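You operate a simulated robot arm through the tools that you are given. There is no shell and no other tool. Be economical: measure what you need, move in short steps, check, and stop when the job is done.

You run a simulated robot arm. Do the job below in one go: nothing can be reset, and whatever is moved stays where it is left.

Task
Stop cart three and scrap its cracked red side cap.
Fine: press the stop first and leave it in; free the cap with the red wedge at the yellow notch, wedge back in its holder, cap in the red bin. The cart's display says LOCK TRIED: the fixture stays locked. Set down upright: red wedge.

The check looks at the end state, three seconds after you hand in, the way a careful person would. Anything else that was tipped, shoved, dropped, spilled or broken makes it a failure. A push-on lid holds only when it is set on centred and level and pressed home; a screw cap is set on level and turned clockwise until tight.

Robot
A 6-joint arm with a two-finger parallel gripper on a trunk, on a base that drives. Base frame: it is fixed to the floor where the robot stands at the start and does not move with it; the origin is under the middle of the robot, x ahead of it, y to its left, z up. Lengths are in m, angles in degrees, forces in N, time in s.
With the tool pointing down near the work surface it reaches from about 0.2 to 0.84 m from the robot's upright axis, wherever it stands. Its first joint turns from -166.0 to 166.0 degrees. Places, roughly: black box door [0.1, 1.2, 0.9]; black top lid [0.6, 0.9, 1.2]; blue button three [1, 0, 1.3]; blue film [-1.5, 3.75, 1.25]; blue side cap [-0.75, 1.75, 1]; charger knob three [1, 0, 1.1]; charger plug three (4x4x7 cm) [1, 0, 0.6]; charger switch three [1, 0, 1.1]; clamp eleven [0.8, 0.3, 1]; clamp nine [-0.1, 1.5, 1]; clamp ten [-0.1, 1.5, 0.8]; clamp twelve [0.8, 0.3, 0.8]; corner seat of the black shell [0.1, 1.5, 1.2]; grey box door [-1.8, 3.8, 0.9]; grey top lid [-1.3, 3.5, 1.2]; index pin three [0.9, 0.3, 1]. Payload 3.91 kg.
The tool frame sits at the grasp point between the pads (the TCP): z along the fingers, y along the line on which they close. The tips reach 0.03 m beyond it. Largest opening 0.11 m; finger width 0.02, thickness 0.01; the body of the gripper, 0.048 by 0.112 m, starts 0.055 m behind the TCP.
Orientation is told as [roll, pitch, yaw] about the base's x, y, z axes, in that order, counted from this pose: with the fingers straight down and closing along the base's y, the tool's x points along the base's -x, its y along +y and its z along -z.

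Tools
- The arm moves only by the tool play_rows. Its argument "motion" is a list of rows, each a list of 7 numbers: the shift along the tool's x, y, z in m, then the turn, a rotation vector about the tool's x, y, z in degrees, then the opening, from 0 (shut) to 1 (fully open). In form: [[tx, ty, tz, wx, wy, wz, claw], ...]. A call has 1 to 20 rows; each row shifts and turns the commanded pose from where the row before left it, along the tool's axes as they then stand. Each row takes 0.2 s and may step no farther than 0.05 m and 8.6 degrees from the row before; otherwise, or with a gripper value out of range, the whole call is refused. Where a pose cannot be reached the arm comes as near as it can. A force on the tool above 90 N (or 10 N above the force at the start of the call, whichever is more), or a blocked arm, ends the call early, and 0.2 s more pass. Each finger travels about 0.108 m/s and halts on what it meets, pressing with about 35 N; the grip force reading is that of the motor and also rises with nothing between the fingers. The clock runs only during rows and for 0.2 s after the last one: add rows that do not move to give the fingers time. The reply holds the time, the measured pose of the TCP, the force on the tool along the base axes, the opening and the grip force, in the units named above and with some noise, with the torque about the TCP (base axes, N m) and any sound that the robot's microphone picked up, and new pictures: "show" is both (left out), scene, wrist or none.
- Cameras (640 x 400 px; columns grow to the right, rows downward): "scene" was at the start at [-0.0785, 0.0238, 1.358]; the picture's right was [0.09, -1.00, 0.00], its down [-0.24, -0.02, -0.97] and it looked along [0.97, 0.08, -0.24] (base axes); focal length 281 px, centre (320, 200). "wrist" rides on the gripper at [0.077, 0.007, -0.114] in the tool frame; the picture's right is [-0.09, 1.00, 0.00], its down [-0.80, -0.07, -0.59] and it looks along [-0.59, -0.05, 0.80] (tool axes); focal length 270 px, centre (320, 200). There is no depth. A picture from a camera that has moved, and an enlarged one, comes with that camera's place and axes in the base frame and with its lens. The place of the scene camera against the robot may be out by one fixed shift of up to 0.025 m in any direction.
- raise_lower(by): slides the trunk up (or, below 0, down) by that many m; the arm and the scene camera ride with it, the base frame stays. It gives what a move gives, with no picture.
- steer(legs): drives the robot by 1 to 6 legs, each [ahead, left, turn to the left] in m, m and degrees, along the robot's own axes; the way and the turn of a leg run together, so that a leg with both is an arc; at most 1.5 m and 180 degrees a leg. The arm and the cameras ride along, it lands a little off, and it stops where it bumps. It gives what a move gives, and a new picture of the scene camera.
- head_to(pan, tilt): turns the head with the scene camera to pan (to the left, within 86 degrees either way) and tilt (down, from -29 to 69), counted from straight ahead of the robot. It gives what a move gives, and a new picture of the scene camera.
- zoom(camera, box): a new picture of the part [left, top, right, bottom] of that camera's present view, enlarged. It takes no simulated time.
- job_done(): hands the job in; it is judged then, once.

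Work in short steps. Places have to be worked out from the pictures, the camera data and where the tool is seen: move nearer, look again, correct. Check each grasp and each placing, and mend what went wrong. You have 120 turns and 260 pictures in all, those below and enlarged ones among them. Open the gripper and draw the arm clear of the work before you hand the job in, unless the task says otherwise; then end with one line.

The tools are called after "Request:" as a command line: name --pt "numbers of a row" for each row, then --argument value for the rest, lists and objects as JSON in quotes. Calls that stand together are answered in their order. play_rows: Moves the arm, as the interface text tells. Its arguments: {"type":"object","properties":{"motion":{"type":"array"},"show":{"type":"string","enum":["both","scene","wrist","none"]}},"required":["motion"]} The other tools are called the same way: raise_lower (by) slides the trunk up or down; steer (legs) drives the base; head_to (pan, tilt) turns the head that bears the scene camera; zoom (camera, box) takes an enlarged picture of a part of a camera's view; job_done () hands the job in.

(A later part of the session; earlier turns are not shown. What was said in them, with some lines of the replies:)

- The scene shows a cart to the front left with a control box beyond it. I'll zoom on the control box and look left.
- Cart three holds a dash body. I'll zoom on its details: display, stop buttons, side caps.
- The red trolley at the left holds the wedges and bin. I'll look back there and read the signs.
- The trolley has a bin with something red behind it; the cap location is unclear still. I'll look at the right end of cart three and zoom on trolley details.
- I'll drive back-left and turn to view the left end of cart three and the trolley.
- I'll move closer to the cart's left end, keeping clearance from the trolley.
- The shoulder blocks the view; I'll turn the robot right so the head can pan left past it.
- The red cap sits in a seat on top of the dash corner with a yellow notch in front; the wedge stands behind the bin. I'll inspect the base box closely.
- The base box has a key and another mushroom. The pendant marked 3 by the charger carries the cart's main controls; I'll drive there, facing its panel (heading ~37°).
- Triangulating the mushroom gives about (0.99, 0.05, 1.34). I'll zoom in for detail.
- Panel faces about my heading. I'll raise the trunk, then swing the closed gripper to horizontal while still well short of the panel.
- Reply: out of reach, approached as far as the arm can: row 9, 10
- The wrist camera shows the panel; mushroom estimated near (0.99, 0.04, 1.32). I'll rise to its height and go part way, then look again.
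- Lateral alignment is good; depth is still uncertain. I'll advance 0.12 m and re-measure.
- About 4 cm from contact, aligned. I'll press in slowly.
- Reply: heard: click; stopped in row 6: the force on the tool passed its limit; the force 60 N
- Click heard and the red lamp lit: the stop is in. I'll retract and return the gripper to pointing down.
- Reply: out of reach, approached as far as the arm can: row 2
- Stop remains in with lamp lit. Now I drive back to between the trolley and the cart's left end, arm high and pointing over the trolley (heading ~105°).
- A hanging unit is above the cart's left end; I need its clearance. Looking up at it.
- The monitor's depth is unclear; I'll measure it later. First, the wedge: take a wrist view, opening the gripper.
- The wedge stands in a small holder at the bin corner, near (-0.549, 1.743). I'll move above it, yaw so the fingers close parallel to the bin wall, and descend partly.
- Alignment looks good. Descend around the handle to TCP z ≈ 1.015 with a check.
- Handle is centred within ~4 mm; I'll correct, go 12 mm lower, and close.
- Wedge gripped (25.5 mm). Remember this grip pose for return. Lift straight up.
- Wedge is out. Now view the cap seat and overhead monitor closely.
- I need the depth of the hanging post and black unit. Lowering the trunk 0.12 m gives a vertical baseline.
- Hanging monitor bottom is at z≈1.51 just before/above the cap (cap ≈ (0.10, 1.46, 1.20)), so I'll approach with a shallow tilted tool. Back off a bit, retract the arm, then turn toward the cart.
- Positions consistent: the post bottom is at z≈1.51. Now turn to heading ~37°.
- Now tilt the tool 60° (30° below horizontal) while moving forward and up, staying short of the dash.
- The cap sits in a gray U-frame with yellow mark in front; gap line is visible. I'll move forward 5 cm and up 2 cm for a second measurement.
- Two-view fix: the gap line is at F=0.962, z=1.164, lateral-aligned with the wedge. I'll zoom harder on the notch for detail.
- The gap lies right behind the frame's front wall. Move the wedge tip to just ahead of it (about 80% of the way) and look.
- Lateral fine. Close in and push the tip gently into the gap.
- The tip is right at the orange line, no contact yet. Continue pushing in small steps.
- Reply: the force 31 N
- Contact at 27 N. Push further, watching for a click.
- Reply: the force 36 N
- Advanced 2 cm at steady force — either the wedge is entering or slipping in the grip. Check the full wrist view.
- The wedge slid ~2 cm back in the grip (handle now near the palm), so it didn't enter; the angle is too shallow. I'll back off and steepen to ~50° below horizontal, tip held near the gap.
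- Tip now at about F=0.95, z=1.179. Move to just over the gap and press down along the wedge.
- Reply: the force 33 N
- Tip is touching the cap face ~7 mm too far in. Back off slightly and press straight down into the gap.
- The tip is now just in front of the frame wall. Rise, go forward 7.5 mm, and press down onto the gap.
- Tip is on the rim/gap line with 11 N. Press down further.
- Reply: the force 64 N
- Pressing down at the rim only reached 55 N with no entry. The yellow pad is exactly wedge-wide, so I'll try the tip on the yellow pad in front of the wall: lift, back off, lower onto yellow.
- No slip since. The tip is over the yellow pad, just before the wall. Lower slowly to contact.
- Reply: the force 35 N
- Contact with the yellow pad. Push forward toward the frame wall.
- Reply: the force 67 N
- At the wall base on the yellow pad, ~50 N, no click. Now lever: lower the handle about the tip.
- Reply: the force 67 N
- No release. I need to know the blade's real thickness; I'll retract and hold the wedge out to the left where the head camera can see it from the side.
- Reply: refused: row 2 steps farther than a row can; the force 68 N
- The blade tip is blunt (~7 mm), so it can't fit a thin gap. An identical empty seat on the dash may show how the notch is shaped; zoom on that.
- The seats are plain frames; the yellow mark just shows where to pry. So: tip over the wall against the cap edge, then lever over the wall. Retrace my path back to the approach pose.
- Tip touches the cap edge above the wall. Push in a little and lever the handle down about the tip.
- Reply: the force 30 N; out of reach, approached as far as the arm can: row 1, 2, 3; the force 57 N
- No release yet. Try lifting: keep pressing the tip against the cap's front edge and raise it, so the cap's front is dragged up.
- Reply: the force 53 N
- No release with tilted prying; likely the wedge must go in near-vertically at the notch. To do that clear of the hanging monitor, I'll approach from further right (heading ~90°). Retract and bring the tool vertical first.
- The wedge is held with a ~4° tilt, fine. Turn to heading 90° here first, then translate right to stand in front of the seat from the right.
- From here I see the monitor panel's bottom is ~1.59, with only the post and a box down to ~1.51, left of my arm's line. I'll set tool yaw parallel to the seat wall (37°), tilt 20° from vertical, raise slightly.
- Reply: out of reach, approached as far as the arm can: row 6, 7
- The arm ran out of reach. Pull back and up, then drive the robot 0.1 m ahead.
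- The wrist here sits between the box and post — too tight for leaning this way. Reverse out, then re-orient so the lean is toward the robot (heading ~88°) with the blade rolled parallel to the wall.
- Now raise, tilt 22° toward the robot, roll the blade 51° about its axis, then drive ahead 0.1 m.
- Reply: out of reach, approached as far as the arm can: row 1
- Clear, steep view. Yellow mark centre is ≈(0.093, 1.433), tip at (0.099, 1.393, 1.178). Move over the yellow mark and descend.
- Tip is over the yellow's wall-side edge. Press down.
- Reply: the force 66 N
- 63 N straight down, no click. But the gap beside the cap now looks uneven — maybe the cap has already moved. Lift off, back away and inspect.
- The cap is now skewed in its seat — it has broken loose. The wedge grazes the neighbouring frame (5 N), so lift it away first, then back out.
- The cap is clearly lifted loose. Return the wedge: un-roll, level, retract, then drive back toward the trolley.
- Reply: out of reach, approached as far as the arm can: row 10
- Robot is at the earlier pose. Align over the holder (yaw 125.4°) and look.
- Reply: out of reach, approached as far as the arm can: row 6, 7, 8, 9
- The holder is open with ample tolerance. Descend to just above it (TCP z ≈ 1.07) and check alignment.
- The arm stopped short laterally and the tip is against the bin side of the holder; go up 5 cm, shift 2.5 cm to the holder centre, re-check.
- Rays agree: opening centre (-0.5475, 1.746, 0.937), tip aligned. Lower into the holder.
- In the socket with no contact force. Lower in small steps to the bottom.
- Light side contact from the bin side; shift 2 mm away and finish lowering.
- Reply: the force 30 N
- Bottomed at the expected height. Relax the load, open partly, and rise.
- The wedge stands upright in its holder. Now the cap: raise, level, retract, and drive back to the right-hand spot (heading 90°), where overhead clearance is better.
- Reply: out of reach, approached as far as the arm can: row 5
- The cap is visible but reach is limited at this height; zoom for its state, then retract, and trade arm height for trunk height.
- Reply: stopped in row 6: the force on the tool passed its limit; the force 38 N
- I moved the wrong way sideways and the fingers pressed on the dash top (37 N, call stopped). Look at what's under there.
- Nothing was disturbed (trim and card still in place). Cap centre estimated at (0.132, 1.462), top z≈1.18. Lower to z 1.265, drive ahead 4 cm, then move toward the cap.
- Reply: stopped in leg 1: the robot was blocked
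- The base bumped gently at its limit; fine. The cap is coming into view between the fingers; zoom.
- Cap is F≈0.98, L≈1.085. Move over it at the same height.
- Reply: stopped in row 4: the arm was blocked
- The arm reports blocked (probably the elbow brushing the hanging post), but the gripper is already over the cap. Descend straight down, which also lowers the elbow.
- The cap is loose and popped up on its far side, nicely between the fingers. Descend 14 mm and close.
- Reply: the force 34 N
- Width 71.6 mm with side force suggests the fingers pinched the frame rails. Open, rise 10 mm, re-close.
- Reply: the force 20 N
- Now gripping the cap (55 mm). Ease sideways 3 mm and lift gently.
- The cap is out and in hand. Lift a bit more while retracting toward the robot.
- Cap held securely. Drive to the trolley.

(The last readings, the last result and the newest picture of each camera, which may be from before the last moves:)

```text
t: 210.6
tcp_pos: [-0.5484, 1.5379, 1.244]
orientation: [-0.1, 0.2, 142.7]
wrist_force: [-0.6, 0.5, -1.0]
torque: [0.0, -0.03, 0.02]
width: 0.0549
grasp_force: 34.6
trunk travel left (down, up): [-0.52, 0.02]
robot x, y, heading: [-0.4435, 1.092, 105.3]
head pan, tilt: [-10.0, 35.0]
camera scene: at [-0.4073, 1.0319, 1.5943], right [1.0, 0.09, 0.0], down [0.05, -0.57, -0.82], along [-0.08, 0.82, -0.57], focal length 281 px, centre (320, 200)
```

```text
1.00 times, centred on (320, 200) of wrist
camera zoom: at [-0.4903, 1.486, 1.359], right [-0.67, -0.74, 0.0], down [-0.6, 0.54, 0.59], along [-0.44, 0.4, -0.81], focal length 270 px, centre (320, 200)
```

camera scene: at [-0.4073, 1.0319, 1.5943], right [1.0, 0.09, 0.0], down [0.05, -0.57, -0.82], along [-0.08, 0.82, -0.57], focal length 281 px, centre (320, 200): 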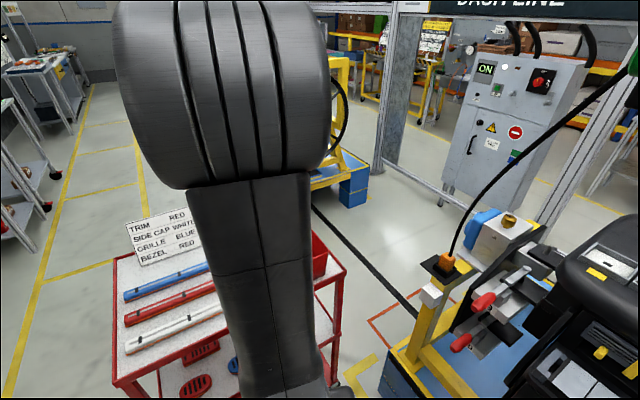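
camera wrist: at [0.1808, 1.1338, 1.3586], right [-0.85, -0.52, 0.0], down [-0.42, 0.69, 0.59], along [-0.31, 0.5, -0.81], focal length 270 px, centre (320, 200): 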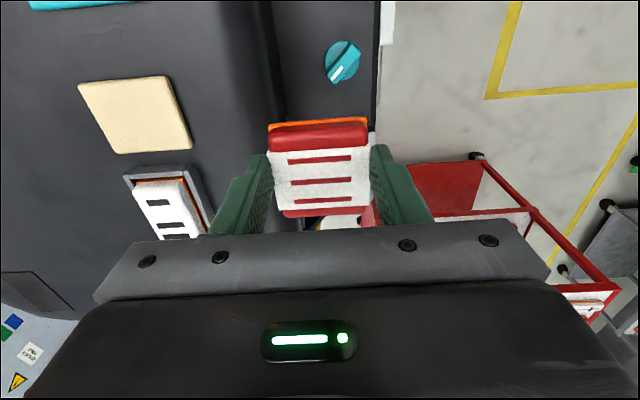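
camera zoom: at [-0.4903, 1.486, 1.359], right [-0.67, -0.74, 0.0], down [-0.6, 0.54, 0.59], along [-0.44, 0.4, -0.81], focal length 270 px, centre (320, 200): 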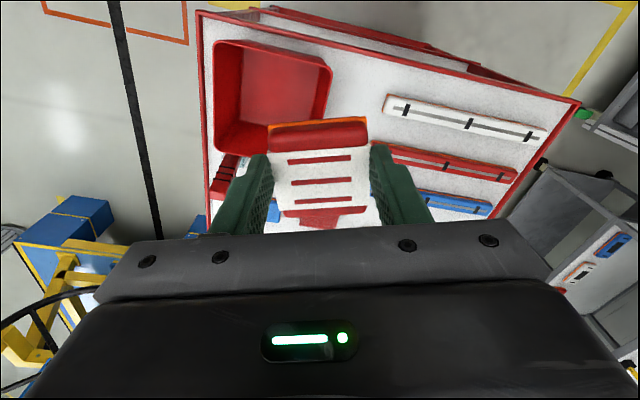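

The bin centre is near (-0.53, 1.62). Move over it, align yaw, and descend partway.

Request:
play_rows --pt "-0.0177 -0.038 0 0 0 0 0" --pt "-0.0177 -0.038 0 0 0 0 0" --pt "0 0 0.02 0 0 8.5 0" --pt "0 0 0.04 0 0 8.5 0" --pt "0 0 0.04 0 0 0 0" --pt "0 0 0.04 0 0 0 0" --pt "0 0 0 0 0 0 0" --show "wrist"

```text
t: 212.2
tcp_pos: [-0.5292, 1.6195, 1.1031]
orientation: [-0.2, 0.3, 125.7]
wrist_force: [0.1, -0.2, -0.4]
torque: [0.02, 0.02, -0.03]
width: 0.055
grasp_force: 34.7
trunk travel left (down, up): [-0.52, 0.02]
robot x, y, heading: [-0.4397, 1.0923, 105.2]
head pan, tilt: [-10.0, 35.0]
camera wrist: at [-0.4905, 1.554, 1.2174], right [-0.86, -0.51, 0.0], down [-0.41, 0.69, 0.59], along [-0.3, 0.51, -0.81], focal length 270 px, centre (320, 200)
```

wrist: 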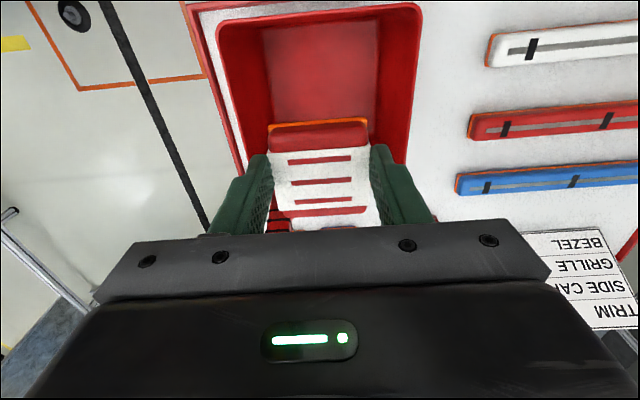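

Centred within ~1.5 cm; shift back 15 mm and lower into the bin.

Request:
play_rows --pt "0.015 0 0 0 0 0 0" --pt "0 0 0.04 0 0 0 0" --pt "0 0 0.04 0 0 0 0" --pt "0 0 0.03 0 0 0 0" --pt "0 0 0.02 0 0 0 0" --pt "0 0 0 0 0 0 0" --show "wrist"

```text
t: 213.6
tcp_pos: [-0.5195, 1.6076, 0.9746]
orientation: [-0.2, 0.3, 125.7]
wrist_force: [0.2, 0.1, -0.2]
torque: [0.02, -0.03, 0.0]
width: 0.0552
grasp_force: 34.9
trunk travel left (down, up): [-0.52, 0.02]
robot x, y, heading: [-0.4378, 1.0927, 105.3]
head pan, tilt: [-10.0, 35.0]
camera wrist: at [-0.4796, 1.5415, 1.0882], right [-0.86, -0.51, 0.0], down [-0.41, 0.69, 0.59], along [-0.3, 0.51, -0.81], focal length 270 px, centre (320, 200)
```

wrist: 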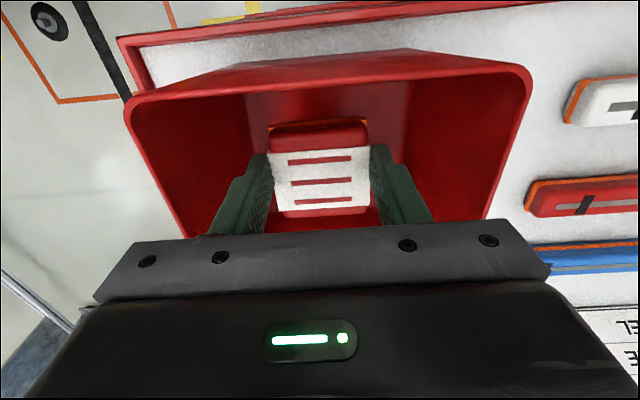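

The cap is inside the bin. Lower a bit more, release, and rise.

Request:
play_rows --pt "0 0 0.01 0 0 0 0" --pt "0 0 0.01 0 0 0 0" --pt "0 0 0 0 0 0 0.68" --pt "0 0 0 0 0 0 0.68" --pt "0 0 0 0 0 0 0.68" --pt "0 0 -0.03 0 0 0 0.68" --pt "0 0 -0.04 0 0 0 0.68" --pt "0 0 -0.04 0 0 0 0.68" --pt "0 0 -0.04 0 0 0 0.68" --pt "0 0 0 0 0 0 0.68" --show "wrist"

```text
t: 215.8
tcp_pos: [-0.52, 1.6072, 1.1064]
orientation: [-0.3, 0.3, 125.7]
wrist_force: [-0.2, 0.0, -0.1]
torque: [-0.01, -0.01, -0.01]
width: 0.0746
grasp_force: 0.1
trunk travel left (down, up): [-0.52, 0.02]
robot x, y, heading: [-0.4446, 1.0921, 105.2]
head pan, tilt: [-10.0, 35.0]
camera wrist: at [-0.4811, 1.541, 1.2195], right [-0.86, -0.51, 0.0], down [-0.41, 0.69, 0.59], along [-0.3, 0.51, -0.81], focal length 270 px, centre (320, 200)
```

wrist: 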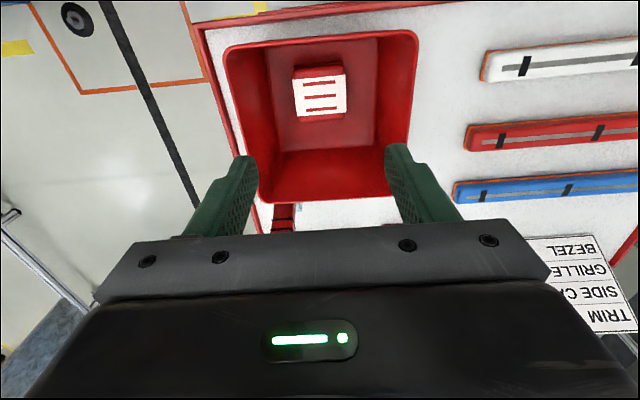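

The cap lies in the bin. Retract the arm clear, then check the wedge, the dash and the stop.

Request:
play_rows --pt "0 0 -0.04 0 0 0 0.68" --pt "0 0 -0.04 0 0 0 0.68" --pt "0.04 0.02 0 0 0 0 1" --pt "0.04 0.02 0 0 0 0 1" --pt "0.04 0.02 0 0 0 0 1" --pt "0.04 0.02 0 0 0 0 1" --pt "0 0 0 0 0 0 1" --show "wrist"

Request:
steer --legs '[[-0.5, 0, 0], [0, 0, -100]]'

Request:
head_to --pan 75 --tilt 20

Request:
zoom --camera "scene" --box '[120, 130, 440, 330]'

```text
t: 217.4
tcp_pos: [-0.4914, 1.4321, 1.1851]
orientation: [-0.1, 0.3, 125.7]
wrist_force: [-0.3, 0.2, 0.1]
torque: [0.01, 0.02, -0.02]
width: 0.1102
grasp_force: 0.0
trunk travel left (down, up): [-0.52, 0.02]
robot x, y, heading: [-0.4418, 1.097, 105.4]
head pan, tilt: [-10.0, 35.0]
camera wrist: at [-0.4527, 1.366, 1.2995], right [-0.86, -0.51, 0.0], down [-0.41, 0.69, 0.59], along [-0.3, 0.51, -0.81], focal length 270 px, centre (320, 200)
```

wrist: 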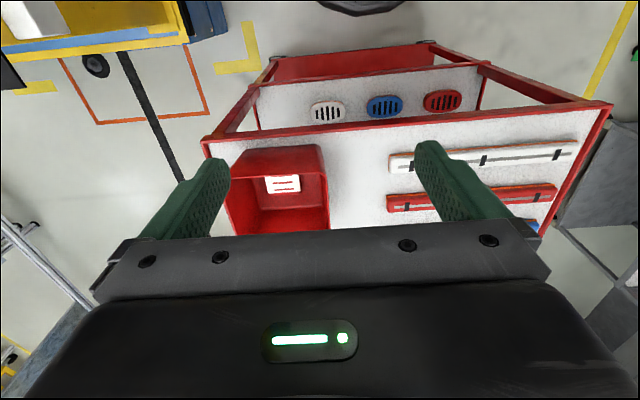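

```text
t: 224.5
tcp_pos: [0.0323, 0.6065, 1.1863]
orientation: [-0.2, 0.3, 26.6]
wrist_force: [0.5, 0.2, 0.1]
torque: [-0.01, -0.01, 0.05]
width: 0.1102
grasp_force: 0.1
trunk travel left (down, up): [-0.52, 0.02]
robot x, y, heading: [-0.3089, 0.6111, 6.4]
head pan, tilt: [-10.0, 35.0]
camera scene: at [-0.3934, 0.6035, 1.5943], right [-0.07, -1.0, 0.0], down [-0.57, 0.04, -0.82], along [0.82, -0.05, -0.57], focal length 281 px, centre (320, 200)
```

scene: 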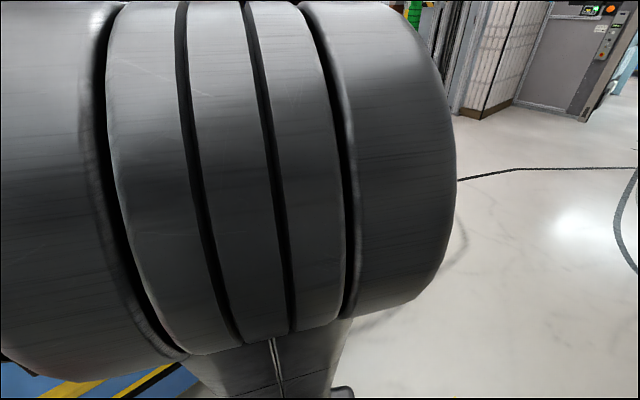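

```text
t: 226.1
tcp_pos: [0.0321, 0.6071, 1.1857]
orientation: [-0.2, 0.2, 26.5]
wrist_force: [0.2, -0.3, 0.2]
torque: [0.0, 0.01, -0.03]
width: 0.1101
grasp_force: 0.0
trunk travel left (down, up): [-0.52, 0.02]
robot x, y, heading: [-0.3139, 0.6114, 6.3]
head pan, tilt: [75.0, 20.0]
camera scene: at [-0.4669, 0.7014, 1.6181], right [0.99, -0.15, 0.0], down [-0.05, -0.34, -0.94], along [0.14, 0.93, -0.34], focal length 281 px, centre (320, 200)
```

scene: 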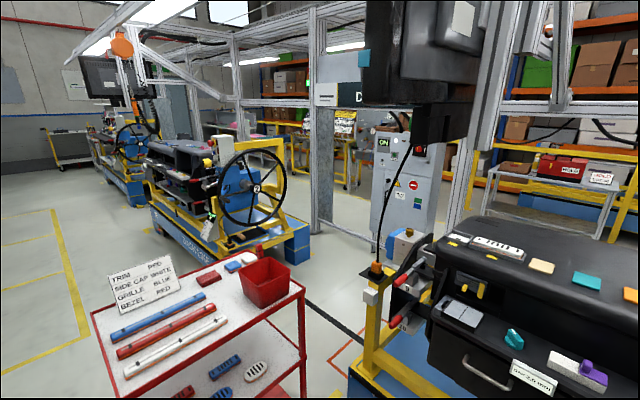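

```text
2.00 times, centred on (280, 230) of scene
camera zoom: at [-0.4669, 0.7014, 1.6181], right [0.99, -0.15, 0.0], down [-0.05, -0.34, -0.94], along [0.14, 0.93, -0.34], focal length 562 px, centre (400, 140)
```

zoom: 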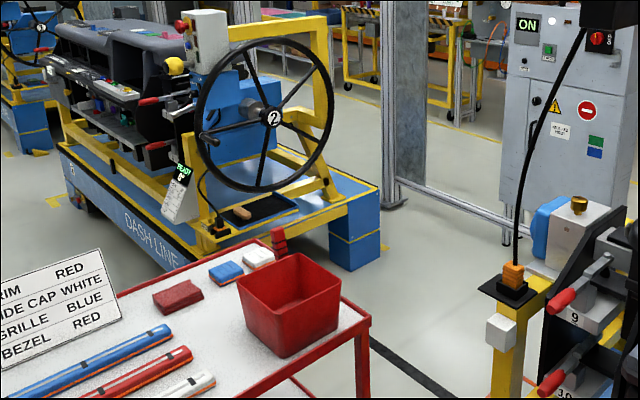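

All in place; zoom on wedge and dash for a final check.

Request:
zoom --camera "scene" --box '[225, 235, 305, 290]'

Request:
zoom --camera "scene" --box '[400, 200, 640, 350]'

Request:
head_to --pan -30 --tilt 15

```text
7.27 times, centred on (265, 262) of scene
camera zoom: at [-0.4669, 0.7014, 1.6181], right [0.99, -0.15, 0.0], down [-0.05, -0.34, -0.94], along [0.14, 0.93, -0.34], focal length 2043 px, centre (720, -254)
```

zoom: 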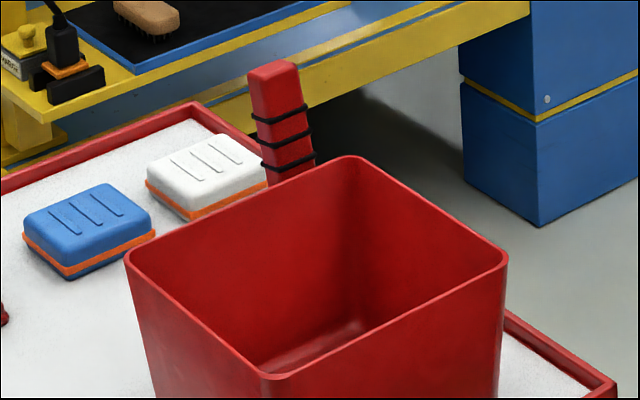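

```text
2.67 times, centred on (520, 275) of scene
camera zoom: at [-0.4669, 0.7014, 1.6181], right [0.99, -0.15, 0.0], down [-0.05, -0.34, -0.94], along [0.14, 0.93, -0.34], focal length 749 px, centre (-213, 0)
```

zoom: 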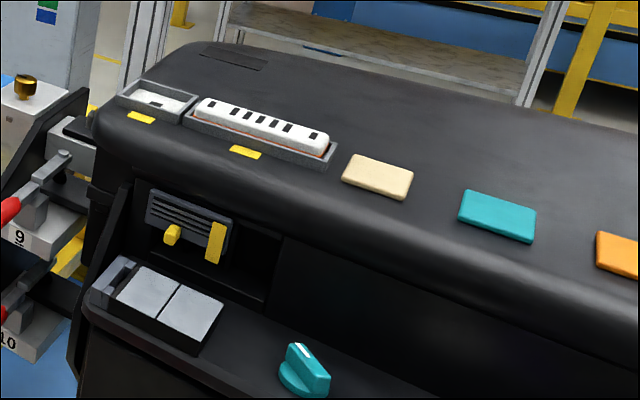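

```text
t: 227.9
tcp_pos: [0.0321, 0.6071, 1.1861]
orientation: [-0.2, 0.2, 26.4]
wrist_force: [0.4, 0.1, 0.3]
torque: [0.02, -0.02, 0.0]
width: 0.1101
grasp_force: 0.0
trunk travel left (down, up): [-0.52, 0.02]
robot x, y, heading: [-0.3108, 0.6128, 6.1]
head pan, tilt: [-30.0, 15.0]
camera scene: at [-0.3958, 0.5717, 1.6263], right [-0.4, -0.92, 0.0], down [-0.24, 0.1, -0.97], along [0.88, -0.39, -0.26], focal length 281 px, centre (320, 200)
```

scene: 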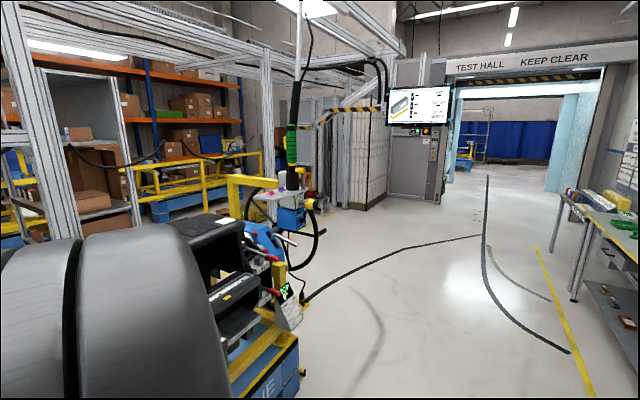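

Wedge stands in the holder, dash items undisturbed. One last look at the stop lamp.

Request:
zoom --camera "scene" --box '[240, 170, 340, 310]'

```text
2.86 times, centred on (290, 240) of scene
camera zoom: at [-0.3958, 0.5717, 1.6263], right [-0.4, -0.92, 0.0], down [-0.24, 0.1, -0.97], along [0.88, -0.39, -0.26], focal length 803 px, centre (406, 86)
```

zoom: 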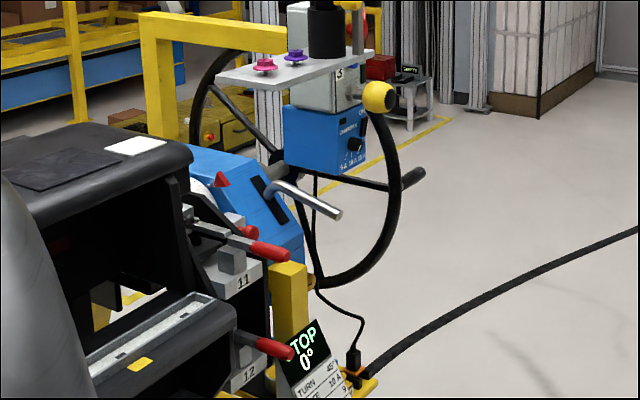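

The display now reads STOP at 0°, which confirms the stop is in and the fixture hasn't turned. The arm is clear and the gripper is open, so I'm handing in.

Request:
job_done

```text
The job is handed in.
```

Cart three is stopped with its stop left pressed in. The cracked red side cap is in the red bin, the red wedge is upright in its holder, and the fixture is still locked. While working, the base bumped the cart lightly once, the arm stopped briefly near the hanging post (it may have touched it), and the fingers pressed the dash top once (37 N). I saw nothing moved afterwards.
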